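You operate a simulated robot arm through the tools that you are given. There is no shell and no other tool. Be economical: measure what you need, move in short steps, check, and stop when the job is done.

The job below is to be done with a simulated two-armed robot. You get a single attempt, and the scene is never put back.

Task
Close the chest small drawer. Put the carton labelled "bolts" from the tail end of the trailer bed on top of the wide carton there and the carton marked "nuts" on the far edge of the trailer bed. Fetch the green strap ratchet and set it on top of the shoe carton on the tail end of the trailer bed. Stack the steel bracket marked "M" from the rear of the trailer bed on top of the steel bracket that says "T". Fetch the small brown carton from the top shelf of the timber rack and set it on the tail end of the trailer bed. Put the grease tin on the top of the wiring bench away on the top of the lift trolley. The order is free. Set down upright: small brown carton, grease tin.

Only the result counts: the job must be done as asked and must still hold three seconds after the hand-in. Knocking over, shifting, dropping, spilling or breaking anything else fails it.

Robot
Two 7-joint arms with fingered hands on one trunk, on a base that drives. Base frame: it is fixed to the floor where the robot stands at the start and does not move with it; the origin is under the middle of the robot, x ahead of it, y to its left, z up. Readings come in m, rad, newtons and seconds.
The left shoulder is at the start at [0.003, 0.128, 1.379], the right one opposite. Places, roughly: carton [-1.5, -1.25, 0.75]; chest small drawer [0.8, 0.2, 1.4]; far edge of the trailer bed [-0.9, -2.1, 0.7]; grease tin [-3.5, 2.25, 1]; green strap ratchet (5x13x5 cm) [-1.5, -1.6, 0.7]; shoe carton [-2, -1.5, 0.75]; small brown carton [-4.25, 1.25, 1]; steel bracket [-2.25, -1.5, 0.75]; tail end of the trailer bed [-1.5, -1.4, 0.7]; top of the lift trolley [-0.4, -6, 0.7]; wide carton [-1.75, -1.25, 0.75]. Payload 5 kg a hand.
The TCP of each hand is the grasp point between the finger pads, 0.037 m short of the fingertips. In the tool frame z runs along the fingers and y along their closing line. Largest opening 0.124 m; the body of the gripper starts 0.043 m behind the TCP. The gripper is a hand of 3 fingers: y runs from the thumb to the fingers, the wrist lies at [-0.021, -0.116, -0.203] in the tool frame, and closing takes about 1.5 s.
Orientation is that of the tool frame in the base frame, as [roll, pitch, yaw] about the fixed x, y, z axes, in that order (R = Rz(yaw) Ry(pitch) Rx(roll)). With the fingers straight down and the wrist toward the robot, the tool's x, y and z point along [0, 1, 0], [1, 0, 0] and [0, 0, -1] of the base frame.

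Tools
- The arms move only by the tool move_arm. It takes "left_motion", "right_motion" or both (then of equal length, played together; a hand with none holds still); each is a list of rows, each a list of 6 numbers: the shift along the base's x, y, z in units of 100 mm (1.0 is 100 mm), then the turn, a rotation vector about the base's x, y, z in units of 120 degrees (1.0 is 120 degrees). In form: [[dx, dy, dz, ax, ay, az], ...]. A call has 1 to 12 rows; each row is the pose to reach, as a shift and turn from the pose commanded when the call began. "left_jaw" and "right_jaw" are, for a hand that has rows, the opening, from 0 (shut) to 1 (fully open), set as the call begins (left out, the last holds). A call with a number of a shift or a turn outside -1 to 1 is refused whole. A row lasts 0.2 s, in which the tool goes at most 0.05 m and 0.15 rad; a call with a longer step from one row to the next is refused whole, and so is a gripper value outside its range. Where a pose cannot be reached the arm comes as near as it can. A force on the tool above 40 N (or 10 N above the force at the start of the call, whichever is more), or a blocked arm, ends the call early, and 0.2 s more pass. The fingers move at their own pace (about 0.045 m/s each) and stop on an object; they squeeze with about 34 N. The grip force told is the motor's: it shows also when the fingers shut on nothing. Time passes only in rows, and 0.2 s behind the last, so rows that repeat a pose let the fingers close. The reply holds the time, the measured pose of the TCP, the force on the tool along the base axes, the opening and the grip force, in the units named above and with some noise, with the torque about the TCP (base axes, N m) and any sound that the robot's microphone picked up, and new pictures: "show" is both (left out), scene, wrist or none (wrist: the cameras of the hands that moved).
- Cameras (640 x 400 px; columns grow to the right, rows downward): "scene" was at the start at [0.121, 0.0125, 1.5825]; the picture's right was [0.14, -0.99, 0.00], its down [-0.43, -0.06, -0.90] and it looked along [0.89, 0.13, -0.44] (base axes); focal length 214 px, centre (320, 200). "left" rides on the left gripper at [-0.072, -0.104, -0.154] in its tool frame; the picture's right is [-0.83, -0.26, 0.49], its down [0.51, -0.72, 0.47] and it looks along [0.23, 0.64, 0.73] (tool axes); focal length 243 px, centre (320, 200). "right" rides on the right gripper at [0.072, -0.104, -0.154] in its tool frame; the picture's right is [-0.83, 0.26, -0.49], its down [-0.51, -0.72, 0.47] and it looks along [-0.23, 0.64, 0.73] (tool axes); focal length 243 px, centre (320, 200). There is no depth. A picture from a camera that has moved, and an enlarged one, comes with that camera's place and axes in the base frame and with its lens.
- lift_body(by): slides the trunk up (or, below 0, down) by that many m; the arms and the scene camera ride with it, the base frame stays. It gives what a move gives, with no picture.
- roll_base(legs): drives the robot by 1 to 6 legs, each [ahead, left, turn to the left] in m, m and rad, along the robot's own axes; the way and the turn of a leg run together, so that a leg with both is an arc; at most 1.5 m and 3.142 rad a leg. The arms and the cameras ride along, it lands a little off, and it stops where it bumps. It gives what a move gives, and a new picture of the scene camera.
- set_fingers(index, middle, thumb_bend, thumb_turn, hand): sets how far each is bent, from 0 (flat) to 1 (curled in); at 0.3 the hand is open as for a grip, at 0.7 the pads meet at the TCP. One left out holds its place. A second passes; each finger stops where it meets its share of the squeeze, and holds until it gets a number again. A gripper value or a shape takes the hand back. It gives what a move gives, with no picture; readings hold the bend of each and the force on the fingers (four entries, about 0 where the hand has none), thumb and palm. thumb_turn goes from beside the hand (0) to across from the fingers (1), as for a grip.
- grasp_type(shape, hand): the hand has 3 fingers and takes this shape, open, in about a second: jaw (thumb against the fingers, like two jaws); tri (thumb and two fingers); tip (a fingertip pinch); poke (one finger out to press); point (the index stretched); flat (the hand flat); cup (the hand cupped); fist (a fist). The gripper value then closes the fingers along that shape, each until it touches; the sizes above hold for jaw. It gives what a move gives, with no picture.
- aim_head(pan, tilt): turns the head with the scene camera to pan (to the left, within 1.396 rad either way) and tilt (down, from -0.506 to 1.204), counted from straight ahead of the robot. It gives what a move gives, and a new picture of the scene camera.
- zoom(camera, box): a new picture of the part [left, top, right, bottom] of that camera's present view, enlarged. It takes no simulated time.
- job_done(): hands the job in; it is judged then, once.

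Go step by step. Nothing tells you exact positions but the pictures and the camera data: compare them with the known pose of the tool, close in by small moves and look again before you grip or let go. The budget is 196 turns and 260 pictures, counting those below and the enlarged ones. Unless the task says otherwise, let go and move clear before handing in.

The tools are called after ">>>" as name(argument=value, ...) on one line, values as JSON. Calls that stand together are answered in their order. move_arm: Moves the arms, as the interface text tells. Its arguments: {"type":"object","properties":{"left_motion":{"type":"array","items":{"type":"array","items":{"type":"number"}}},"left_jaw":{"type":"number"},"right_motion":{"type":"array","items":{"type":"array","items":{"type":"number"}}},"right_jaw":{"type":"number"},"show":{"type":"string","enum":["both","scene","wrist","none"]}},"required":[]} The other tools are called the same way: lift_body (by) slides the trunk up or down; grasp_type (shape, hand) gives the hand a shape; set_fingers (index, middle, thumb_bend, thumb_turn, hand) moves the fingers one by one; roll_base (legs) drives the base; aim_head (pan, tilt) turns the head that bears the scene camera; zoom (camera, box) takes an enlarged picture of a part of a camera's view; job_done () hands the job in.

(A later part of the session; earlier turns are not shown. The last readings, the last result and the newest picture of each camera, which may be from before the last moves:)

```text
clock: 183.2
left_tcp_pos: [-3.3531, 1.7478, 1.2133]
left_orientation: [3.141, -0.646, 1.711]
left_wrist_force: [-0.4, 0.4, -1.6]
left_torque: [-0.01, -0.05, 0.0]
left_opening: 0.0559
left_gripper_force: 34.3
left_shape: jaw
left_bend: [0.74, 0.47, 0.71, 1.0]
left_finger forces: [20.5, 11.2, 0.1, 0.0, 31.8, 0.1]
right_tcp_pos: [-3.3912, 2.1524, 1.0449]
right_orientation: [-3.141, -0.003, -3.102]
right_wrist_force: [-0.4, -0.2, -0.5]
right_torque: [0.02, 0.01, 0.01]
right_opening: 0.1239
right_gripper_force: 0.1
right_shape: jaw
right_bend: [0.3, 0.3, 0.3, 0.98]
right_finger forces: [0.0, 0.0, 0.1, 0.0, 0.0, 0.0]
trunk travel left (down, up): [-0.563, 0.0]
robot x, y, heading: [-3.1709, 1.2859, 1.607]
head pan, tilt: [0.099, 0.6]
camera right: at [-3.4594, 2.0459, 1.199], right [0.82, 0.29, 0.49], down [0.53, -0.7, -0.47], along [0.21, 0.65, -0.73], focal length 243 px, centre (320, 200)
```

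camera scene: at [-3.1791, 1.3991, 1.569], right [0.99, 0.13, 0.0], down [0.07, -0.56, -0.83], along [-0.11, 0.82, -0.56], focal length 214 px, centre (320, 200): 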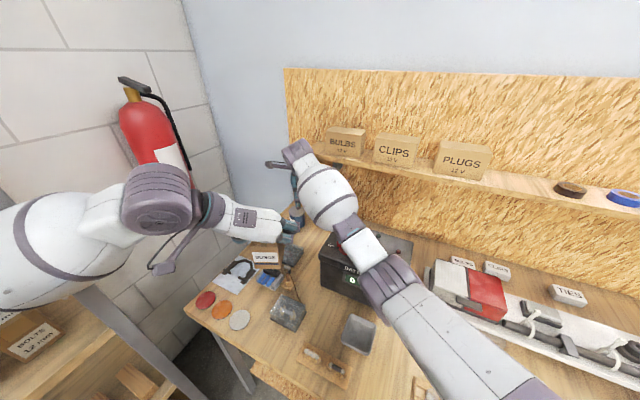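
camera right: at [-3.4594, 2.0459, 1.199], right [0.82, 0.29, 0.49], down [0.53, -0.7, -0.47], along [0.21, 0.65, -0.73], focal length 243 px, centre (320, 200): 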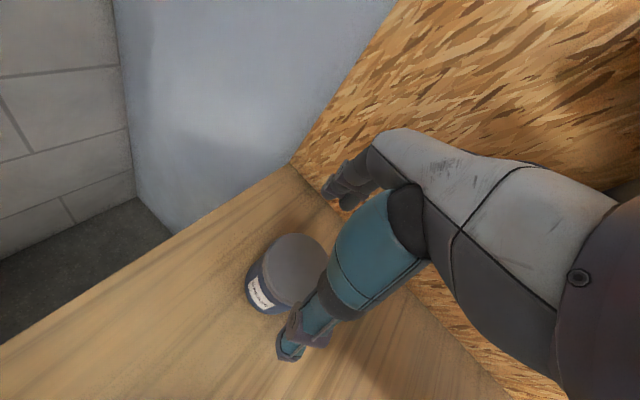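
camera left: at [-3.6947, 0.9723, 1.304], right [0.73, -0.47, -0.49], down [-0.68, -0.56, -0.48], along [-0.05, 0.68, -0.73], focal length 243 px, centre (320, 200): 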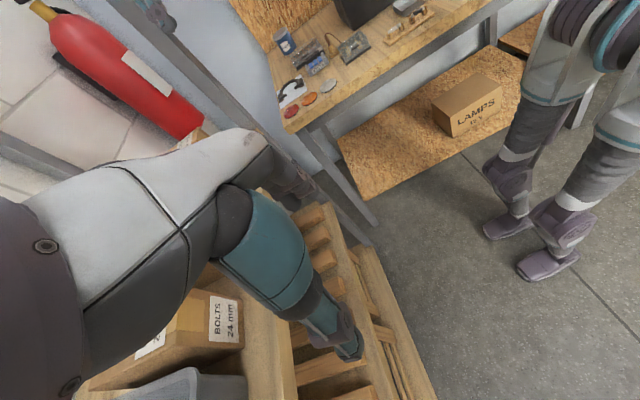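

The tin is centred under the hand. Down and close.

>>> move_arm(right_motion=[[0, 0, -0.3, 0, 0, 0], [0, 0, -0.6, 0, 0, 0], [0, 0, -0.85, 0, 0, 0], [0, 0, -1, 0, 0, 0], [0, 0, -1, 0, 0, 0]], show="none")

>>> move_arm(right_motion=[[0, 0, 0, 0, 0, 0], [0, 0, 0, 0, 0, 0], [0, 0, 0, 0, 0, 0], [0, 0, 0, 0, 0, 0], [0, 0, 0, 0, 0, 0], [0, 0, 0, 0, 0, 0], [0, 0, 0, 0, 0, 0], [0, 0, 0, 0, 0, 0]], right_jaw=0, show="wrist")

```text
clock: 184.6
left_tcp_pos: [-3.3519, 1.7477, 1.2129]
left_orientation: [3.139, -0.647, 1.711]
left_wrist_force: [0.2, -0.6, -1.8]
left_torque: [-0.02, 0.02, 0.01]
left_opening: 0.0558
left_gripper_force: 33.6
left_shape: jaw
left_bend: [0.74, 0.47, 0.71, 1.0]
left_finger forces: [20.6, 11.2, 0.1, 0.0, 31.8, 0.0]
right_tcp_pos: [-3.3915, 2.1634, 0.9721]
right_orientation: [3.108, -0.005, -3.103]
right_wrist_force: [1.4, -0.9, 0.1]
right_torque: [-0.03, -0.01, -0.01]
right_opening: 0.1238
right_gripper_force: 0.1
right_shape: jaw
right_bend: [0.3, 0.3, 0.3, 0.98]
right_finger forces: [0.0, 0.0, 0.0, 0.1, 0.0, 0.0]
trunk travel left (down, up): [-0.563, 0.0]
robot x, y, heading: [-3.1708, 1.2869, 1.607]
head pan, tilt: [0.099, 0.6]
stopped in row 5 (right hand): the arm was blocked; the commanded pose is now the measured one
```

```text
clock: 186.4
left_tcp_pos: [-3.3519, 1.7485, 1.2139]
left_orientation: [3.138, -0.649, 1.713]
left_wrist_force: [0.3, -0.4, -2.1]
left_torque: [0.01, 0.0, 0.01]
left_opening: 0.0558
left_gripper_force: 34.0
left_shape: jaw
left_bend: [0.74, 0.47, 0.71, 1.0]
left_finger forces: [20.6, 11.2, 0.0, 0.0, 31.8, 0.0]
right_tcp_pos: [-3.3918, 2.1617, 0.9716]
right_orientation: [3.109, -0.006, -3.102]
right_wrist_force: [0.0, -1.4, 14.6]
right_torque: [0.38, -0.02, 0.01]
right_opening: 0.0737
right_gripper_force: 33.8
right_shape: jaw
right_bend: [0.74, 0.53, 0.43, 0.98]
right_finger forces: [22.5, 14.1, 0.1, 0.1, 39.4, 0.1]
trunk travel left (down, up): [-0.563, 0.0]
robot x, y, heading: [-3.1707, 1.2895, 1.6]
head pan, tilt: [0.099, 0.6]
camera right: at [-3.4601, 2.0502, 1.1218], right [0.82, 0.28, 0.5], down [0.53, -0.69, -0.5], along [0.2, 0.67, -0.71], focal length 243 px, centre (320, 200)
```

right: 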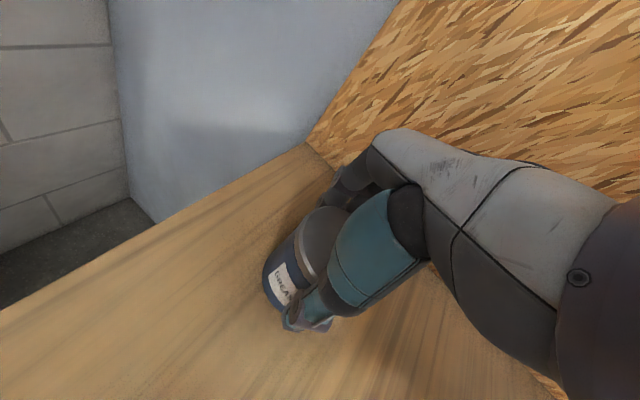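

The forearm was stopped (probably resting on the battery), but the tin is gripped at 7.4 cm. I lift gently and check.

>>> move_arm(right_motion=[[0, 0, 0.1, 0, 0, 0], [0, 0, 0.25, 0, 0, 0], [0, 0, 0.5, 0, 0, 0], [0, 0, 0.75, 0, 0, 0], [0, 0, 0.75, 0, 0, 0]])

```text
clock: 187.6
left_tcp_pos: [-3.3532, 1.7507, 1.2115]
left_orientation: [-3.142, -0.642, 1.71]
left_wrist_force: [-0.2, 0.0, -2.0]
left_torque: [-0.01, -0.02, 0.01]
left_opening: 0.0555
left_gripper_force: 34.0
left_shape: jaw
left_bend: [0.74, 0.47, 0.71, 1.0]
left_finger forces: [20.6, 11.3, 0.1, 0.0, 31.7, 0.1]
right_tcp_pos: [-3.3916, 2.1613, 1.0306]
right_orientation: [3.126, -0.003, -3.102]
right_wrist_force: [0.4, 1.0, -5.2]
right_torque: [0.03, 0.01, -0.02]
right_opening: 0.0727
right_gripper_force: 34.3
right_shape: jaw
right_bend: [0.73, 0.54, 0.43, 0.98]
right_finger forces: [21.4, 12.8, 0.0, 0.0, 34.7, 0.0]
trunk travel left (down, up): [-0.563, 0.0]
robot x, y, heading: [-3.1707, 1.285, 1.599]
head pan, tilt: [0.099, 0.6]
camera scene: at [-3.1797, 1.4014, 1.5687], right [0.99, 0.13, 0.0], down [0.07, -0.56, -0.82], along [-0.11, 0.82, -0.57], focal length 214 px, centre (320, 200)
camera right: at [-3.4593, 2.0512, 1.1835], right [0.82, 0.29, 0.49], down [0.53, -0.69, -0.48], along [0.2, 0.66, -0.72], focal length 243 px, centre (320, 200)
```

scene: 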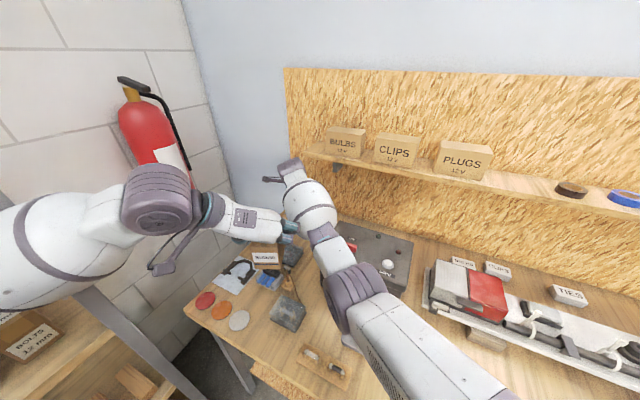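
right: 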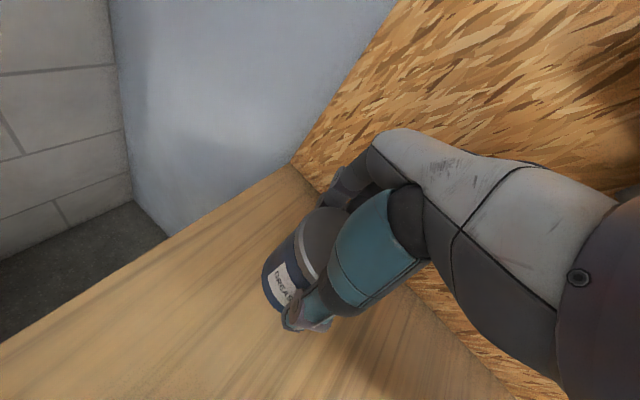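

The tin is up. I draw it back from under the shelf, then raise and return to the right.

>>> move_arm(right_motion=[[0, -0.2, 0.1, 0, 0, 0], [0, -0.45, 0.2, 0, 0, 0], [0.05, -0.7, 0.4, 0, 0, 0], [0.1, -0.9, 0.7, 0, 0, 0], [0.1, -1, 1, 0, 0, 0]], show="none")

>>> move_arm(right_motion=[[0.2, 0, 0.3, 0, 0, 0], [0.5, -0.1, 0.6, 0, 0, 0], [0.8, -0.2, 0.9, 0, 0, 0], [1, -0.3, 1, 0, 0, 0]], show="none")

>>> move_arm(right_motion=[[0.3, -0.2, 0.1, 0, 0, 0], [0.6, -0.5, 0.1, 0, 0, 0], [0.9, -0.8, 0.1, 0, 0, 0], [1, -1, 0.1, 0, 0, 0]], show="scene")

```text
clock: 188.4
left_tcp_pos: [-3.3527, 1.7465, 1.2106]
left_orientation: [-3.14, -0.64, 1.706]
left_wrist_force: [-10.6, -15.8, 0.7]
left_torque: [-0.2, 0.18, 0.08]
left_opening: 0.0551
left_gripper_force: 34.3
left_shape: jaw
left_bend: [0.74, 0.5, 0.71, 0.97]
left_finger forces: [19.9, 9.6, 0.0, 0.0, 38.5, 0.0]
right_tcp_pos: [-3.3847, 2.108, 1.0601]
right_orientation: [3.127, 0.002, -3.11]
right_wrist_force: [0.5, 0.1, -3.9]
right_torque: [0.02, 0.03, -0.02]
right_opening: 0.072
right_gripper_force: 33.4
right_shape: jaw
right_bend: [0.73, 0.54, 0.43, 0.98]
right_finger forces: [21.8, 12.8, 0.0, 0.0, 35.1, 0.0]
trunk travel left (down, up): [-0.563, 0.0]
robot x, y, heading: [-3.169, 1.2833, 1.61]
head pan, tilt: [0.099, 0.6]
stopped in row 3 (left hand): the force on the tool passed its limit (the readings are from after the stop); the commanded pose is now the measured one
```

```text
clock: 189.4
left_tcp_pos: [-3.3513, 1.7471, 1.2131]
left_orientation: [3.141, -0.643, 1.708]
left_wrist_force: [-0.2, -0.4, -1.5]
left_torque: [0.0, 0.02, -0.01]
left_opening: 0.0556
left_gripper_force: 33.5
left_shape: jaw
left_bend: [0.74, 0.48, 0.71, 1.0]
left_finger forces: [22.0, 10.9, 0.0, 0.1, 32.7, 0.0]
right_tcp_pos: [-3.2857, 2.0766, 1.162]
right_orientation: [3.125, -0.002, -3.105]
right_wrist_force: [0.1, -0.2, -4.4]
right_torque: [0.03, 0.03, 0.02]
right_opening: 0.0724
right_gripper_force: 33.8
right_shape: jaw
right_bend: [0.73, 0.54, 0.43, 0.98]
right_finger forces: [21.5, 12.8, 0.0, 0.1, 34.7, 0.0]
trunk travel left (down, up): [-0.563, 0.0]
robot x, y, heading: [-3.172, 1.2851, 1.606]
head pan, tilt: [0.099, 0.6]
```

```text
clock: 190.4
left_tcp_pos: [-3.3517, 1.7466, 1.2115]
left_orientation: [3.14, -0.64, 1.707]
left_wrist_force: [-0.1, -0.2, -1.4]
left_torque: [-0.03, 0.0, 0.01]
left_opening: 0.0553
left_gripper_force: 33.9
left_shape: jaw
left_bend: [0.74, 0.48, 0.71, 1.0]
left_finger forces: [22.0, 10.8, 0.1, 0.0, 32.9, 0.1]
right_tcp_pos: [-3.187, 1.9749, 1.1706]
right_orientation: [3.125, -0.003, -3.105]
right_wrist_force: [-0.7, -1.0, -3.5]
right_torque: [0.06, -0.01, 0.0]
right_opening: 0.0723
right_gripper_force: 34.2
right_shape: jaw
right_bend: [0.73, 0.54, 0.43, 0.98]
right_finger forces: [21.5, 12.8, 0.0, 0.0, 34.2, 0.0]
trunk travel left (down, up): [-0.563, 0.0]
robot x, y, heading: [-3.1694, 1.2869, 1.602]
head pan, tilt: [0.099, 0.6]
camera scene: at [-3.1796, 1.3996, 1.569], right [0.99, 0.13, 0.0], down [0.07, -0.56, -0.83], along [-0.11, 0.82, -0.56], focal length 214 px, centre (320, 200)
```

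scene: 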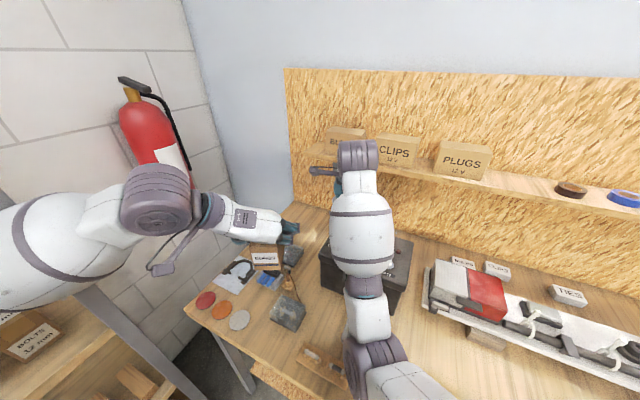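

Both goods are held. I back away from the bench, move into the free floor, turn to face the trailer tail, and approach it part way.

>>> roll_base(legs=[[-0.45, 0, 0], [0, -0.8, 0], [0, 0, 2.855], [0, 1.17, 0], [0.75, 0, 0]])

>>> aim_head(pan=0, tilt=0.85)

```text
clock: 212.9
left_tcp_pos: [-1.3418, -0.6303, 1.2132]
left_orientation: [-3.141, -0.643, -1.705]
left_wrist_force: [0.1, 0.2, -0.9]
left_torque: [0.04, 0.03, -0.01]
left_opening: 0.0553
left_gripper_force: 33.9
left_shape: jaw
left_bend: [0.74, 0.48, 0.71, 1.0]
left_finger forces: [21.7, 10.9, 0.0, 0.0, 32.7, 0.1]
right_tcp_pos: [-1.5632, -0.8071, 1.1706]
right_orientation: [3.124, -0.001, -0.233]
right_wrist_force: [0.8, -0.2, -4.7]
right_torque: [-0.09, 0.0, 0.01]
right_opening: 0.0717
right_gripper_force: 33.9
right_shape: jaw
right_bend: [0.73, 0.55, 0.43, 0.98]
right_finger forces: [20.9, 12.1, 0.0, 0.0, 32.4, 0.0]
trunk travel left (down, up): [-0.563, 0.0]
robot x, y, heading: [-1.3947, -0.1395, -1.808]
head pan, tilt: [0.099, 0.6]
camera scene: at [-1.4099, -0.2514, 1.5691], right [-0.99, 0.14, 0.0], down [0.08, 0.56, -0.83], along [-0.11, -0.82, -0.56], focal length 214 px, centre (320, 200)
```

scene: 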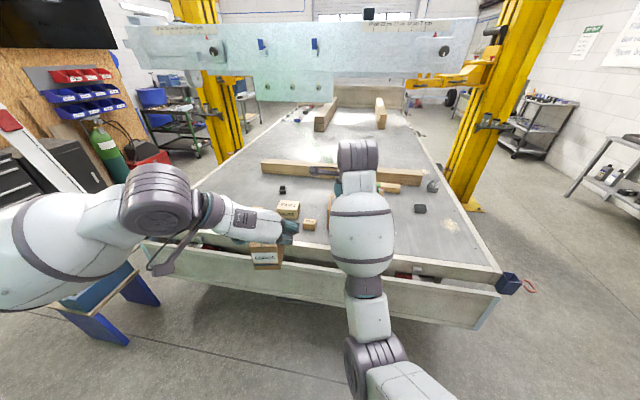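

```text
clock: 213.7
left_tcp_pos: [-1.3428, -0.631, 1.212]
left_orientation: [3.141, -0.644, -1.706]
left_wrist_force: [-0.3, -0.7, -1.7]
left_torque: [0.0, 0.02, 0.02]
left_opening: 0.0553
left_gripper_force: 33.7
left_shape: jaw
left_bend: [0.74, 0.48, 0.71, 1.0]
left_finger forces: [21.7, 10.9, 0.0, 0.0, 32.7, 0.0]
right_tcp_pos: [-1.5632, -0.8088, 1.1702]
right_orientation: [3.124, -0.003, -0.234]
right_wrist_force: [0.2, -0.3, -4.9]
right_torque: [-0.04, 0.01, 0.03]
right_opening: 0.0716
right_gripper_force: 33.9
right_shape: jaw
right_bend: [0.73, 0.55, 0.43, 0.98]
right_finger forces: [20.9, 12.1, 0.0, 0.0, 32.3, 0.1]
trunk travel left (down, up): [-0.563, 0.0]
robot x, y, heading: [-1.3938, -0.1385, -1.809]
head pan, tilt: [0.0, 0.85]
camera scene: at [-1.4165, -0.2416, 1.5481], right [-0.97, 0.23, 0.0], down [0.18, 0.73, -0.66], along [-0.15, -0.64, -0.75], focal length 214 px, centre (320, 200)
```

scene: 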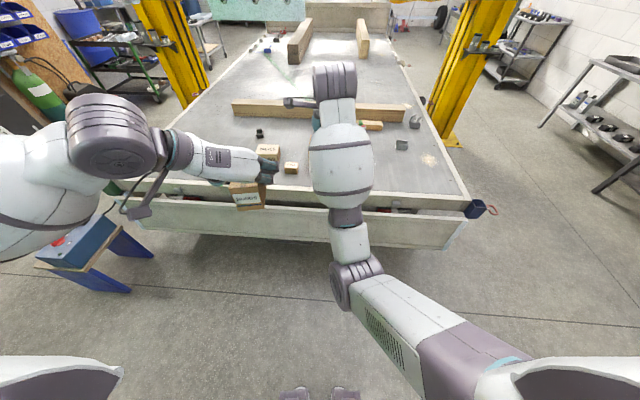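

>>> move_arm(right_motion=[[-0.3, 0.07, 0.1, 0, 0, 0], [-0.6, 0.14, 0.2, 0, 0, 0], [-0.97, 0.23, 0.3, 0, 0, 0]], show="none")

>>> move_arm(right_motion=[[-0.3, 0.07, 0.1, 0, 0, 0], [-0.6, 0.14, 0.2, 0, 0, 0], [-0.97, 0.23, 0.3, 0, 0, 0]], show="none")

>>> move_arm(right_motion=[[-0.3, 0.07, 0, 0, 0, 0], [-0.6, 0.14, 0, 0, 0, 0], [-0.97, 0.23, 0, 0, 0, 0]], show="none")

>>> roll_base(legs=[[0.6, 0, 0]])

```text
clock: 214.5
left_tcp_pos: [-1.3437, -0.6313, 1.2127]
left_orientation: [-3.14, -0.643, -1.708]
left_wrist_force: [-0.6, -0.7, -0.5]
left_torque: [0.03, -0.05, 0.01]
left_opening: 0.0555
left_gripper_force: 33.5
left_shape: jaw
left_bend: [0.74, 0.48, 0.71, 1.0]
left_finger forces: [21.8, 10.8, 0.0, 0.0, 32.7, 0.0]
right_tcp_pos: [-1.6634, -0.7857, 1.2013]
right_orientation: [3.125, -0.003, -0.233]
right_wrist_force: [-0.5, -0.5, -4.0]
right_torque: [-0.04, -0.06, 0.0]
right_opening: 0.0716
right_gripper_force: 33.7
right_shape: jaw
right_bend: [0.73, 0.55, 0.43, 0.98]
right_finger forces: [20.8, 12.4, 0.0, 0.0, 32.6, 0.0]
trunk travel left (down, up): [-0.563, 0.0]
robot x, y, heading: [-1.3978, -0.1338, -1.807]
head pan, tilt: [0.0, 0.85]
```

```text
clock: 215.3
left_tcp_pos: [-1.3406, -0.6319, 1.2127]
left_orientation: [-3.141, -0.64, -1.704]
left_wrist_force: [1.1, 0.0, -1.5]
left_torque: [0.03, 0.03, -0.02]
left_opening: 0.0555
left_gripper_force: 33.9
left_shape: jaw
left_bend: [0.74, 0.48, 0.71, 1.0]
left_finger forces: [21.7, 10.8, 0.1, 0.0, 32.7, 0.1]
right_tcp_pos: [-1.7554, -0.7624, 1.2321]
right_orientation: [3.124, 0.001, -0.23]
right_wrist_force: [0.2, 0.1, -3.8]
right_torque: [-0.01, 0.03, 0.03]
right_opening: 0.0717
right_gripper_force: 33.3
right_shape: jaw
right_bend: [0.73, 0.55, 0.43, 0.98]
right_finger forces: [20.9, 12.3, 0.0, 0.0, 32.4, 0.0]
trunk travel left (down, up): [-0.563, 0.0]
robot x, y, heading: [-1.3934, -0.1388, -1.803]
head pan, tilt: [0.0, 0.85]
```

```text
clock: 216.1
left_tcp_pos: [-1.3434, -0.6322, 1.2124]
left_orientation: [-3.138, -0.642, -1.707]
left_wrist_force: [-0.1, 0.0, -2.0]
left_torque: [0.01, -0.02, 0.05]
left_opening: 0.0556
left_gripper_force: 34.1
left_shape: jaw
left_bend: [0.74, 0.48, 0.71, 1.0]
left_finger forces: [21.8, 10.7, 0.1, 0.1, 32.7, 0.1]
right_tcp_pos: [-1.8552, -0.7392, 1.2313]
right_orientation: [3.125, -0.002, -0.234]
right_wrist_force: [-0.4, 0.0, -3.5]
right_torque: [-0.06, 0.0, 0.0]
right_opening: 0.0719
right_gripper_force: 34.0
right_shape: jaw
right_bend: [0.73, 0.55, 0.43, 0.98]
right_finger forces: [20.8, 12.2, 0.0, 0.0, 32.3, 0.1]
trunk travel left (down, up): [-0.563, 0.0]
robot x, y, heading: [-1.3971, -0.1338, -1.807]
head pan, tilt: [0.0, 0.85]
```

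```text
clock: 219.5
left_tcp_pos: [-1.4857, -1.2129, 1.2135]
left_orientation: [-3.141, -0.644, -1.708]
left_wrist_force: [-0.4, 0.6, -1.3]
left_torque: [0.0, -0.03, 0.0]
left_opening: 0.0551
left_gripper_force: 33.5
left_shape: jaw
left_bend: [0.74, 0.48, 0.71, 1.0]
left_finger forces: [21.8, 10.9, 0.0, 0.1, 32.7, 0.0]
right_tcp_pos: [-1.9972, -1.3199, 1.2327]
right_orientation: [3.125, -0.003, -0.238]
right_wrist_force: [0.6, 0.6, -3.6]
right_torque: [-0.06, 0.0, -0.01]
right_opening: 0.0716
right_gripper_force: 33.3
right_shape: jaw
right_bend: [0.73, 0.55, 0.43, 0.98]
right_finger forces: [20.8, 12.2, 0.0, 0.1, 32.3, 0.1]
trunk travel left (down, up): [-0.563, 0.0]
robot x, y, heading: [-1.5347, -0.724, -1.812]
head pan, tilt: [0.0, 0.85]
camera scene: at [-1.5579, -0.8222, 1.5483], right [-0.97, 0.24, 0.0], down [0.18, 0.73, -0.66], along [-0.16, -0.64, -0.75], focal length 214 px, centre (320, 200)
```

scene: 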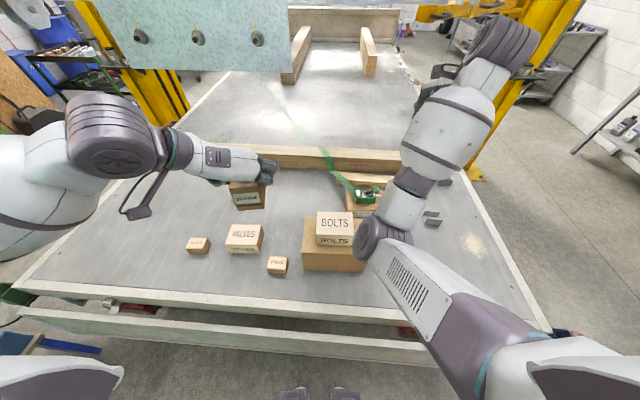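

The spot near [-1.575,-1.48] between VALVES and the stack is free. I carry BUNGS over it.

>>> move_arm(left_motion=[[-0.1, -0.3, 0, 0, 0, 0], [-0.2, -0.6, 0, 0, 0, 0], [-0.3, -0.9, -0.1, 0, 0, 0], [-0.3, -1, -0.3, 0, 0, 0]], show="none")

>>> move_arm(left_motion=[[-0.1, -0.3, -0.2, 0, 0, 0], [-0.2, -0.6, -0.4, 0, 0, 0], [-0.3, -0.9, -0.6, 0, 0, 0], [-0.3, -1, -0.8, 0, 0, 0]], show="none")

>>> move_arm(left_motion=[[-0.1, -0.3, -0.3, 0, 0, 0], [-0.2, -0.6, -0.6, 0, 0, 0], [-0.29, -0.67, -0.9, 0, 0, 0], [-0.29, -0.67, -1, 0, 0, 0], [-0.29, -0.67, -1, 0, 0, 0]], show="scene")

>>> zoom(camera="scene", box=[180, 150, 360, 290])

```text
clock: 220.5
left_tcp_pos: [-1.5163, -1.3155, 1.1813]
left_orientation: [-3.141, -0.641, -1.709]
left_wrist_force: [-0.3, 0.1, -0.8]
left_torque: [0.03, 0.0, 0.01]
left_opening: 0.0554
left_gripper_force: 33.8
left_shape: jaw
left_bend: [0.74, 0.48, 0.71, 1.0]
left_finger forces: [21.7, 10.9, 0.0, 0.0, 32.7, 0.0]
right_tcp_pos: [-1.9983, -1.321, 1.2303]
right_orientation: [3.127, -0.002, -0.238]
right_wrist_force: [-0.8, 0.2, -4.5]
right_torque: [-0.04, 0.03, -0.01]
right_opening: 0.0717
right_gripper_force: 33.9
right_shape: jaw
right_bend: [0.73, 0.55, 0.43, 0.98]
right_finger forces: [20.9, 12.3, 0.0, 0.0, 32.3, 0.0]
trunk travel left (down, up): [-0.563, 0.0]
robot x, y, heading: [-1.5345, -0.7199, -1.81]
head pan, tilt: [0.0, 0.85]
```

```text
clock: 221.5
left_tcp_pos: [-1.5468, -1.4155, 1.1011]
left_orientation: [3.142, -0.642, -1.71]
left_wrist_force: [0.2, 0.9, -2.2]
left_torque: [0.05, 0.0, 0.04]
left_opening: 0.0558
left_gripper_force: 33.9
left_shape: jaw
left_bend: [0.74, 0.48, 0.71, 1.0]
left_finger forces: [21.8, 10.9, 0.0, 0.0, 32.7, 0.0]
right_tcp_pos: [-1.9974, -1.3213, 1.2316]
right_orientation: [3.125, -0.002, -0.237]
right_wrist_force: [0.4, -0.6, -4.2]
right_torque: [-0.07, 0.01, 0.04]
right_opening: 0.0716
right_gripper_force: 34.3
right_shape: jaw
right_bend: [0.73, 0.55, 0.43, 0.98]
right_finger forces: [20.8, 12.2, 0.0, 0.0, 32.3, 0.0]
trunk travel left (down, up): [-0.563, 0.0]
robot x, y, heading: [-1.5404, -0.7208, -1.806]
head pan, tilt: [0.0, 0.85]
```

```text
clock: 222.7
left_tcp_pos: [-1.5752, -1.4835, 1.0003]
left_orientation: [-3.141, -0.642, -1.708]
left_wrist_force: [-0.3, 0.7, -2.1]
left_torque: [0.05, 0.0, -0.02]
left_opening: 0.0553
left_gripper_force: 34.2
left_shape: jaw
left_bend: [0.74, 0.48, 0.71, 1.0]
left_finger forces: [21.8, 10.9, 0.0, 0.1, 32.8, 0.1]
right_tcp_pos: [-1.998, -1.3208, 1.2318]
right_orientation: [3.127, -0.001, -0.238]
right_wrist_force: [-0.1, -0.7, -4.2]
right_torque: [-0.01, 0.0, -0.01]
right_opening: 0.0718
right_gripper_force: 33.5
right_shape: jaw
right_bend: [0.73, 0.55, 0.43, 0.98]
right_finger forces: [20.8, 12.2, 0.1, 0.1, 32.2, 0.0]
trunk travel left (down, up): [-0.563, 0.0]
robot x, y, heading: [-1.5329, -0.7183, -1.805]
head pan, tilt: [0.0, 0.85]
camera scene: at [-1.5584, -0.8242, 1.5481], right [-0.97, 0.24, 0.0], down [0.18, 0.73, -0.66], along [-0.16, -0.64, -0.75], focal length 214 px, centre (320, 200)
```

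scene: 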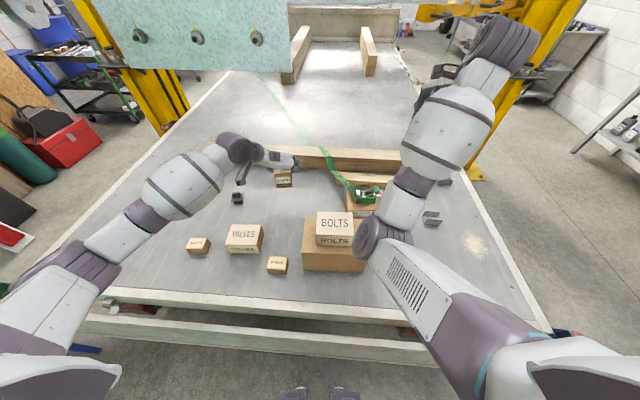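

```text
2.86 times, centred on (270, 220) of scene
camera zoom: at [-1.5584, -0.8242, 1.5481], right [-0.97, 0.24, 0.0], down [0.18, 0.73, -0.66], along [-0.16, -0.64, -0.75], focal length 613 px, centre (463, 143)
```

zoom: 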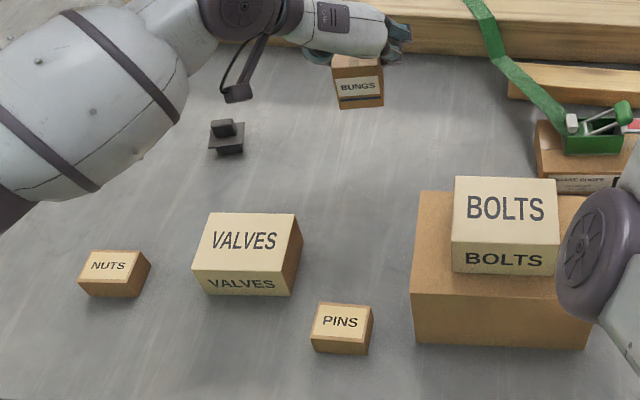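

I shift the target to [-1.62,-1.54] so the wrist clears VALVES, and lower part way.

>>> move_arm(left_motion=[[-0.2, -0.28, 0, 0, 0, 0], [-0.45, -0.56, 0, 0, 0, 0], [-0.45, -0.56, -0.3, 0, 0, 0], [-0.45, -0.56, -0.6, 0, 0, 0], [-0.45, -0.56, -0.9, 0, 0, 0], [-0.45, -0.56, -1, 0, 0, 0]], show="none")

>>> move_arm(left_motion=[[0, 0, -0.3, 0, 0, 0], [0, 0, -0.6, 0, 0, 0], [0, 0, -0.9, 0, 0, 0], [0, 0, -1, 0, 0, 0]], show="none")

>>> zoom(camera="scene", box=[180, 150, 360, 290])

```text
clock: 224.1
left_tcp_pos: [-1.6197, -1.538, 0.9015]
left_orientation: [3.14, -0.642, -1.708]
left_wrist_force: [0.2, 0.6, -0.7]
left_torque: [0.04, 0.01, -0.04]
left_opening: 0.0553
left_gripper_force: 33.4
left_shape: jaw
left_bend: [0.74, 0.48, 0.71, 1.0]
left_finger forces: [21.8, 10.9, 0.1, 0.0, 32.7, 0.0]
right_tcp_pos: [-1.9976, -1.3196, 1.2317]
right_orientation: [3.124, -0.003, -0.236]
right_wrist_force: [0.4, 0.6, -3.9]
right_torque: [-0.02, 0.06, 0.02]
right_opening: 0.0711
right_gripper_force: 34.0
right_shape: jaw
right_bend: [0.73, 0.55, 0.43, 0.98]
right_finger forces: [20.8, 12.2, 0.1, 0.0, 32.3, 0.0]
trunk travel left (down, up): [-0.563, 0.0]
robot x, y, heading: [-1.5367, -0.719, -1.81]
head pan, tilt: [0.0, 0.85]
```

```text
clock: 225.1
left_tcp_pos: [-1.6199, -1.5367, 0.8012]
left_orientation: [3.141, -0.642, -1.708]
left_wrist_force: [-0.2, -0.5, -2.2]
left_torque: [-0.03, 0.0, -0.02]
left_opening: 0.0552
left_gripper_force: 34.2
left_shape: jaw
left_bend: [0.74, 0.48, 0.71, 1.0]
left_finger forces: [21.7, 10.9, 0.0, 0.1, 32.8, 0.1]
right_tcp_pos: [-1.9987, -1.3204, 1.2322]
right_orientation: [3.125, -0.001, -0.238]
right_wrist_force: [0.0, -0.1, -3.6]
right_torque: [-0.05, 0.03, 0.01]
right_opening: 0.0719
right_gripper_force: 34.4
right_shape: jaw
right_bend: [0.73, 0.55, 0.43, 0.98]
right_finger forces: [20.8, 12.2, 0.0, 0.0, 32.2, 0.0]
trunk travel left (down, up): [-0.563, 0.0]
robot x, y, heading: [-1.5341, -0.7211, -1.807]
head pan, tilt: [0.0, 0.85]
```

```text
2.86 times, centred on (270, 220) of scene
camera zoom: at [-1.5585, -0.8241, 1.5481], right [-0.97, 0.24, 0.0], down [0.18, 0.73, -0.66], along [-0.16, -0.64, -0.75], focal length 613 px, centre (463, 143)
```

zoom: 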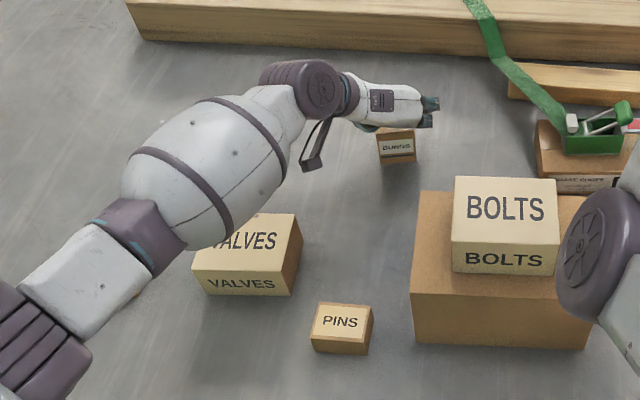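

>>> move_arm(left_motion=[[0, 0, -0.2, -0.009, 0.0012, 0], [0, 0, -0.32, -0.009, 0.0012, 0], [0, 0, -0.38, -0.009, 0.0012, 0], [0, 0, -0.42, -0.009, 0.0012, 0], [0, 0, -0.45, -0.009, 0.0012, 0], [0, 0, -0.48, -0.009, 0.0012, 0]], show="none")

```text
clock: 226.7
left_tcp_pos: [-1.62, -1.54, 0.7648]
left_orientation: [3.133, -0.675, -1.701]
left_wrist_force: [4.4, 10.4, 33.5]
left_torque: [-0.33, 0.17, 0.19]
left_opening: 0.057
left_gripper_force: 33.8
left_shape: jaw
left_bend: [0.74, 0.47, 0.71, 1.0]
left_finger forces: [23.0, 12.9, 0.1, 0.0, 38.8, 0.0]
right_tcp_pos: [-1.9975, -1.3167, 1.2323]
right_orientation: [3.123, -0.001, -0.237]
right_wrist_force: [-0.8, -0.8, -4.5]
right_torque: [-0.04, 0.0, 0.0]
right_opening: 0.0718
right_gripper_force: 33.9
right_shape: jaw
right_bend: [0.73, 0.55, 0.43, 0.98]
right_finger forces: [20.8, 12.2, 0.1, 0.1, 32.1, 0.0]
trunk travel left (down, up): [-0.563, 0.0]
robot x, y, heading: [-1.5322, -0.721, -1.805]
head pan, tilt: [0.0, 0.85]
stopped in row 6 (left hand): the force on the tool passed its limit (the readings are from after the stop); the commanded pose is now the measured one
```

It touches down. I ease off, open the hand, and look before withdrawing.

>>> move_arm(left_motion=[[0, 0, 0.03, 0, 0, 0], [0, 0, 0.03, 0, 0, 0]], show="none")

>>> move_arm(left_motion=[[0, 0, 0, 0, 0, 0], [0, 0, 0, 0, 0, 0], [0, 0, 0, 0, 0, 0], [0, 0, 0, 0, 0, 0], [0, 0, 0, 0, 0, 0], [0, 0, 0, 0, 0, 0], [0, 0, 0, 0, 0, 0]], left_jaw=1, show="none")

>>> zoom(camera="scene", box=[220, 150, 340, 240])

```text
clock: 227.3
left_tcp_pos: [-1.6211, -1.5388, 0.7653]
left_orientation: [3.137, -0.673, -1.704]
left_wrist_force: [0.0, -4.3, 27.2]
left_torque: [-0.5, 0.54, 0.12]
left_opening: 0.0567
left_gripper_force: 34.2
left_shape: jaw
left_bend: [0.74, 0.47, 0.71, 1.0]
left_finger forces: [22.8, 12.8, 0.1, 0.1, 35.3, 0.0]
right_tcp_pos: [-1.9984, -1.3182, 1.234]
right_orientation: [3.123, -0.001, -0.238]
right_wrist_force: [0.1, -0.3, -3.7]
right_torque: [-0.05, -0.01, -0.02]
right_opening: 0.0721
right_gripper_force: 34.2
right_shape: jaw
right_bend: [0.73, 0.55, 0.43, 0.98]
right_finger forces: [20.8, 12.2, 0.0, 0.0, 32.2, 0.0]
trunk travel left (down, up): [-0.563, 0.0]
robot x, y, heading: [-1.5363, -0.7233, -1.809]
head pan, tilt: [0.0, 0.85]
```

```text
clock: 228.9
left_tcp_pos: [-1.6198, -1.5391, 0.7602]
left_orientation: [3.137, -0.665, -1.704]
left_wrist_force: [-0.3, 0.3, 0.2]
left_torque: [-0.01, -0.02, -0.02]
left_opening: 0.1234
left_gripper_force: 0.0
left_shape: jaw
left_bend: [0.3, 0.3, 0.3, 0.98]
left_finger forces: [0.1, 0.0, 0.0, 0.0, 0.1, 0.0]
right_tcp_pos: [-1.9976, -1.32, 1.231]
right_orientation: [3.126, 0.0, -0.238]
right_wrist_force: [-0.6, 0.2, -4.4]
right_torque: [-0.05, 0.0, 0.0]
right_opening: 0.0716
right_gripper_force: 34.0
right_shape: jaw
right_bend: [0.73, 0.55, 0.43, 0.98]
right_finger forces: [20.8, 12.2, 0.0, 0.1, 32.2, 0.0]
trunk travel left (down, up): [-0.563, 0.0]
robot x, y, heading: [-1.5366, -0.722, -1.811]
head pan, tilt: [0.0, 0.85]
```

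```text
4.44 times, centred on (280, 195) of scene
camera zoom: at [-1.5583, -0.8239, 1.5481], right [-0.97, 0.24, 0.0], down [0.18, 0.73, -0.66], along [-0.16, -0.64, -0.75], focal length 953 px, centre (498, 222)
```

zoom: 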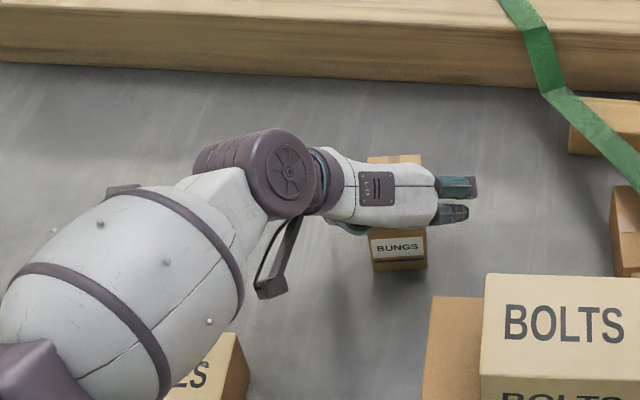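

>>> move_arm(left_motion=[[0, 0, 0.15, 0, 0, 0], [0, 0, 0.4, 0, 0, 0], [0, 0, 0.7, 0, 0, 0], [0, 0, 1, 0, 0, 0]], show="none")

>>> zoom(camera="scene", box=[180, 130, 360, 290])

```text
clock: 229.9
left_tcp_pos: [-1.6198, -1.5397, 0.8611]
left_orientation: [3.137, -0.669, -1.703]
left_wrist_force: [0.2, 0.4, 0.2]
left_torque: [-0.04, 0.0, 0.01]
left_opening: 0.1235
left_gripper_force: 0.0
left_shape: jaw
left_bend: [0.3, 0.3, 0.3, 0.98]
left_finger forces: [0.1, 0.0, 0.1, 0.0, 0.1, 0.0]
right_tcp_pos: [-1.9974, -1.319, 1.2321]
right_orientation: [3.123, -0.004, -0.239]
right_wrist_force: [-0.3, -0.4, -4.4]
right_torque: [-0.04, 0.0, 0.02]
right_opening: 0.0719
right_gripper_force: 34.1
right_shape: jaw
right_bend: [0.73, 0.55, 0.43, 0.98]
right_finger forces: [20.9, 12.1, 0.1, 0.0, 32.3, 0.0]
trunk travel left (down, up): [-0.563, 0.0]
robot x, y, heading: [-1.5369, -0.7232, -1.806]
head pan, tilt: [0.0, 0.85]
```

```text
2.50 times, centred on (270, 210) of scene
camera zoom: at [-1.558, -0.8229, 1.5483], right [-0.97, 0.24, 0.0], down [0.18, 0.73, -0.66], along [-0.16, -0.64, -0.75], focal length 536 px, centre (445, 175)
```

zoom: 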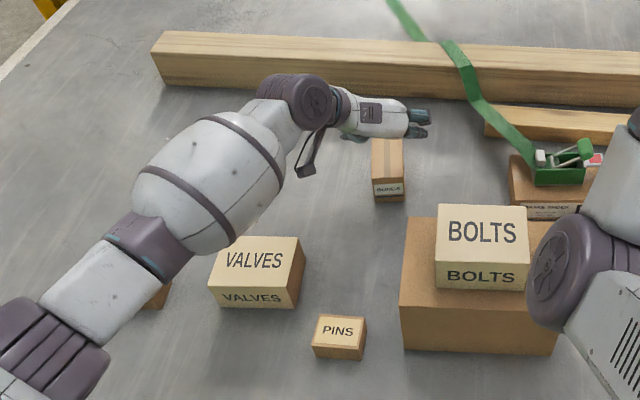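

BUNGS stands upright on the tail end. Now I lift the left hand, turn it upright and forward again, and shift toward NUTS.

>>> move_arm(left_motion=[[0, 0, 0.3, 0.0633, -0.0084, 0], [0, 0, 0.6, 0.1267, -0.0168, 0], [0, 0, 0.8, 0.19, -0.0253, 0], [0, 0, 1, 0.2534, -0.0337, 0], [0, 0, 1, 0.3167, -0.0421, 0]], show="none")

>>> move_arm(left_motion=[[0.05, 0.05, 0.2, 0, 0, 0.0636], [0.1, 0.1, 0.4, 0, 0, 0.1273], [0.15, 0.2, 0.6, 0, 0, 0.1909], [0.2, 0.3, 0.8, 0, 0, 0.2545], [0.25, 0.4, 1, 0, 0, 0.3182], [0.3, 0.5, 1, 0, 0, 0.3818], [0.35, 0.6, 1, 0, 0, 0.4455], [0.4, 0.7, 1, 0, 0, 0.5091], [0.45, 0.8, 1, 0, 0, 0.5727], [0.5, 0.9, 1, 0, 0, 0.6364], [0.5, 1, 1, 0, 0, 0.7]], show="none")

>>> roll_base(legs=[[-0.13, 0, 0], [0, 0.29, 0]])

>>> zoom(camera="scene", box=[180, 150, 340, 270])

```text
clock: 231.1
left_tcp_pos: [-1.6201, -1.5398, 0.9596]
left_orientation: [3.138, 0.006, -1.704]
left_wrist_force: [-0.1, -0.8, -0.9]
left_torque: [-0.01, 0.01, -0.04]
left_opening: 0.1237
left_gripper_force: 0.0
left_shape: jaw
left_bend: [0.3, 0.3, 0.3, 0.97]
left_finger forces: [0.0, 0.0, 0.0, 0.1, 0.0, 0.0]
right_tcp_pos: [-1.9992, -1.3212, 1.2291]
right_orientation: [3.127, -0.001, -0.238]
right_wrist_force: [0.6, -0.1, -2.9]
right_torque: [-0.03, -0.01, 0.0]
right_opening: 0.0717
right_gripper_force: 33.9
right_shape: jaw
right_bend: [0.73, 0.55, 0.43, 0.98]
right_finger forces: [20.8, 12.2, 0.1, 0.0, 32.1, 0.0]
trunk travel left (down, up): [-0.563, 0.0]
robot x, y, heading: [-1.5348, -0.7197, -1.81]
head pan, tilt: [0.0, 0.85]
```

```text
clock: 233.5
left_tcp_pos: [-1.5715, -1.4376, 1.0603]
left_orientation: [3.137, 0.002, -0.237]
left_wrist_force: [-0.3, -0.7, -0.2]
left_torque: [0.01, -0.03, 0.03]
left_opening: 0.1237
left_gripper_force: 0.1
left_shape: jaw
left_bend: [0.3, 0.3, 0.3, 0.97]
left_finger forces: [0.0, 0.0, 0.0, 0.1, 0.0, 0.1]
right_tcp_pos: [-1.9978, -1.3196, 1.23]
right_orientation: [3.125, -0.001, -0.236]
right_wrist_force: [-0.6, 0.2, -4.9]
right_torque: [-0.07, 0.0, -0.01]
right_opening: 0.0715
right_gripper_force: 34.2
right_shape: jaw
right_bend: [0.73, 0.55, 0.43, 0.98]
right_finger forces: [20.8, 12.2, 0.0, 0.1, 32.1, 0.0]
trunk travel left (down, up): [-0.563, 0.0]
robot x, y, heading: [-1.5358, -0.7185, -1.811]
head pan, tilt: [0.0, 0.85]
```

```text
clock: 236.4
left_tcp_pos: [-1.2602, -1.3795, 1.061]
left_orientation: [3.136, 0.0, -0.241]
left_wrist_force: [0.0, -0.2, -0.5]
left_torque: [-0.01, 0.0, -0.03]
left_opening: 0.1237
left_gripper_force: 0.1
left_shape: jaw
left_bend: [0.3, 0.3, 0.3, 0.97]
left_finger forces: [0.1, 0.0, 0.0, 0.0, 0.0, 0.0]
right_tcp_pos: [-1.6885, -1.2608, 1.2304]
right_orientation: [3.125, -0.003, -0.238]
right_wrist_force: [-0.7, -0.8, -4.3]
right_torque: [-0.07, -0.01, -0.02]
right_opening: 0.0715
right_gripper_force: 34.5
right_shape: jaw
right_bend: [0.73, 0.55, 0.43, 0.98]
right_finger forces: [20.7, 12.2, 0.0, 0.1, 32.2, 0.1]
trunk travel left (down, up): [-0.563, 0.0]
robot x, y, heading: [-1.2234, -0.6642, -1.811]
head pan, tilt: [0.0, 0.85]
camera scene: at [-1.2475, -0.765, 1.5481], right [-0.97, 0.24, 0.0], down [0.18, 0.73, -0.66], along [-0.16, -0.64, -0.75], focal length 214 px, centre (320, 200)
```

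scene: 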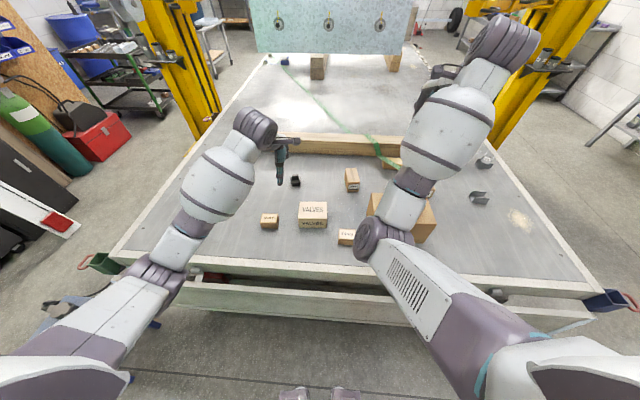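

```text
3.33 times, centred on (260, 210) of scene
camera zoom: at [-1.2475, -0.765, 1.5481], right [-0.97, 0.24, 0.0], down [0.18, 0.73, -0.66], along [-0.16, -0.64, -0.75], focal length 715 px, centre (520, 167)
```

zoom: 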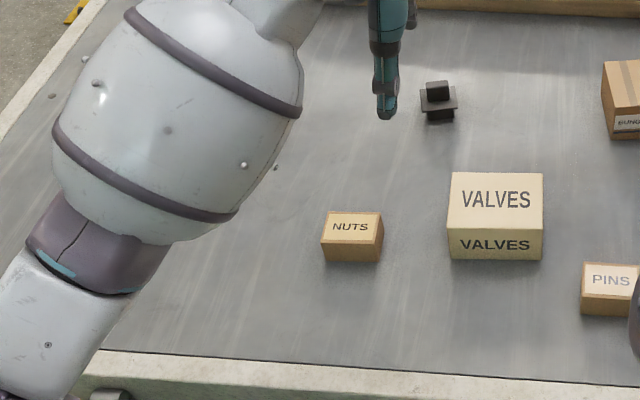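

NUTS is centred near [-1.159,-1.399], about 7.6×5.4×4.5 cm. I bring the left hand over it and down.

>>> move_arm(left_motion=[[0.33, -0.07, 0, 0, 0, 0], [0.66, -0.14, 0, 0, 0, 0], [1, -0.2, -0.2, 0, 0, 0], [1, -0.2, -0.6, 0, 0, 0], [1, -0.2, -1, 0, 0, 0]], show="none")

>>> move_arm(left_motion=[[0, 0, -0.3, 0, 0, 0], [0, 0, -0.6, 0, 0, 0], [0, 0, -0.9, 0, 0, 0], [0, 0, -1, 0, 0, 0]], show="wrist")

```text
clock: 237.6
left_tcp_pos: [-1.1595, -1.4034, 0.9597]
left_orientation: [3.14, 0.002, -0.239]
left_wrist_force: [0.6, -0.5, 0.5]
left_torque: [0.03, 0.0, -0.01]
left_opening: 0.1236
left_gripper_force: 0.0
left_shape: jaw
left_bend: [0.3, 0.3, 0.3, 0.97]
left_finger forces: [0.0, 0.0, 0.0, 0.0, 0.1, 0.0]
right_tcp_pos: [-1.6851, -1.2627, 1.2301]
right_orientation: [3.127, -0.001, -0.238]
right_wrist_force: [-0.5, -0.1, -3.9]
right_torque: [-0.04, 0.02, 0.02]
right_opening: 0.0711
right_gripper_force: 34.7
right_shape: jaw
right_bend: [0.73, 0.55, 0.43, 0.98]
right_finger forces: [20.9, 12.1, 0.0, 0.0, 32.3, 0.1]
trunk travel left (down, up): [-0.563, 0.0]
robot x, y, heading: [-1.2217, -0.6625, -1.81]
head pan, tilt: [0.0, 0.85]
```

```text
clock: 238.6
left_tcp_pos: [-1.1601, -1.402, 0.8611]
left_orientation: [3.137, 0.004, -0.241]
left_wrist_force: [-0.3, 0.2, -0.4]
left_torque: [-0.03, -0.01, -0.02]
left_opening: 0.1241
left_gripper_force: 0.1
left_shape: jaw
left_bend: [0.3, 0.3, 0.3, 0.97]
left_finger forces: [0.1, 0.1, 0.0, 0.1, 0.0, 0.0]
right_tcp_pos: [-1.6858, -1.2597, 1.231]
right_orientation: [3.126, -0.002, -0.239]
right_wrist_force: [-0.6, 0.0, -3.5]
right_torque: [-0.02, 0.01, 0.0]
right_opening: 0.0716
right_gripper_force: 34.1
right_shape: jaw
right_bend: [0.73, 0.55, 0.43, 0.98]
right_finger forces: [20.8, 12.2, 0.1, 0.1, 32.2, 0.0]
trunk travel left (down, up): [-0.563, 0.0]
robot x, y, heading: [-1.2249, -0.6601, -1.811]
head pan, tilt: [0.0, 0.85]
camera left: at [-1.2042, -1.2837, 1.0131], right [-0.75, 0.45, -0.49], down [0.66, 0.58, -0.48], along [0.07, -0.68, -0.73], focal length 243 px, centre (320, 200)
```

left: 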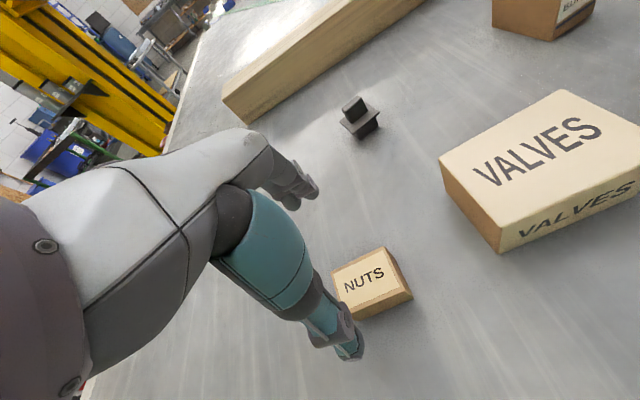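

Centred. I go down and close on NUTS.

>>> move_arm(left_motion=[[-0.05, 0.05, -0.3, 0, 0, 0], [-0.05, 0.05, -0.6, 0, 0, 0], [-0.05, 0.05, -0.9, 0, 0, 0], [-0.05, 0.05, -1, 0, 0, 0]], show="none")

>>> move_arm(left_motion=[[0, 0, -0.1, 0, 0, 0], [0, 0, -0.17, 0, 0, 0], [0, 0, -0.17, 0, 0, 0]], show="none")

>>> move_arm(left_motion=[[0, 0, 0, 0, 0, 0], [0, 0, 0, 0, 0, 0], [0, 0, 0, 0, 0, 0], [0, 0, 0, 0, 0, 0], [0, 0, 0, 0, 0, 0], [0, 0, 0, 0, 0, 0], [0, 0, 0, 0, 0, 0], [0, 0, 0, 0, 0, 0]], left_jaw=0, show="wrist")

```text
clock: 239.6
left_tcp_pos: [-1.1631, -1.396, 0.761]
left_orientation: [3.136, 0.004, -0.242]
left_wrist_force: [-0.3, 0.8, -0.1]
left_torque: [-0.01, -0.04, 0.02]
left_opening: 0.1236
left_gripper_force: 0.0
left_shape: jaw
left_bend: [0.3, 0.3, 0.3, 0.97]
left_finger forces: [0.0, 0.1, 0.0, 0.0, 0.1, 0.0]
right_tcp_pos: [-1.6858, -1.2607, 1.2324]
right_orientation: [3.126, -0.002, -0.24]
right_wrist_force: [0.0, 1.0, -4.4]
right_torque: [-0.06, -0.02, 0.01]
right_opening: 0.0718
right_gripper_force: 34.4
right_shape: jaw
right_bend: [0.73, 0.55, 0.43, 0.98]
right_finger forces: [20.7, 12.2, 0.1, 0.1, 32.2, 0.0]
trunk travel left (down, up): [-0.563, 0.0]
robot x, y, heading: [-1.2269, -0.6602, -1.811]
head pan, tilt: [0.0, 0.85]
```

```text
clock: 240.4
left_tcp_pos: [-1.1644, -1.3971, 0.7439]
left_orientation: [3.137, 0.003, -0.241]
left_wrist_force: [-0.4, 0.2, 0.2]
left_torque: [0.01, -0.02, 0.03]
left_opening: 0.1236
left_gripper_force: 0.0
left_shape: jaw
left_bend: [0.3, 0.3, 0.3, 0.97]
left_finger forces: [0.0, 0.0, 0.0, 0.1, 0.1, 0.0]
right_tcp_pos: [-1.6864, -1.2602, 1.2318]
right_orientation: [3.126, -0.001, -0.239]
right_wrist_force: [0.4, -0.3, -3.6]
right_torque: [0.0, -0.03, -0.03]
right_opening: 0.0717
right_gripper_force: 34.4
right_shape: jaw
right_bend: [0.73, 0.55, 0.43, 0.98]
right_finger forces: [20.8, 12.1, 0.0, 0.0, 32.2, 0.1]
trunk travel left (down, up): [-0.563, 0.0]
robot x, y, heading: [-1.2199, -0.6638, -1.814]
head pan, tilt: [0.0, 0.85]
```

```text
clock: 242.2
left_tcp_pos: [-1.1634, -1.3954, 0.743]
left_orientation: [3.138, 0.003, -0.242]
left_wrist_force: [-0.7, 0.7, 0.7]
left_torque: [0.0, 0.02, -0.04]
left_opening: 0.0489
left_gripper_force: 33.7
left_shape: jaw
left_bend: [0.74, 0.5, 0.72, 1.0]
left_finger forces: [19.9, 10.7, 0.1, 0.1, 30.5, 0.0]
right_tcp_pos: [-1.6851, -1.2617, 1.2324]
right_orientation: [3.126, -0.002, -0.239]
right_wrist_force: [0.5, 0.2, -3.6]
right_torque: [-0.03, -0.02, -0.02]
right_opening: 0.0715
right_gripper_force: 33.5
right_shape: jaw
right_bend: [0.73, 0.55, 0.43, 0.98]
right_finger forces: [20.9, 12.1, 0.0, 0.1, 32.2, 0.0]
trunk travel left (down, up): [-0.563, 0.0]
robot x, y, heading: [-1.2216, -0.6611, -1.812]
head pan, tilt: [0.0, 0.85]
camera left: at [-1.2083, -1.2777, 0.8956], right [-0.75, 0.45, -0.49], down [0.66, 0.58, -0.48], along [0.07, -0.68, -0.73], focal length 243 px, centre (320, 200)
```

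left: 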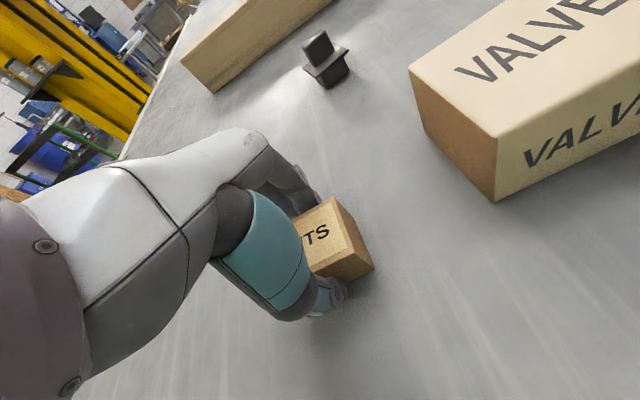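

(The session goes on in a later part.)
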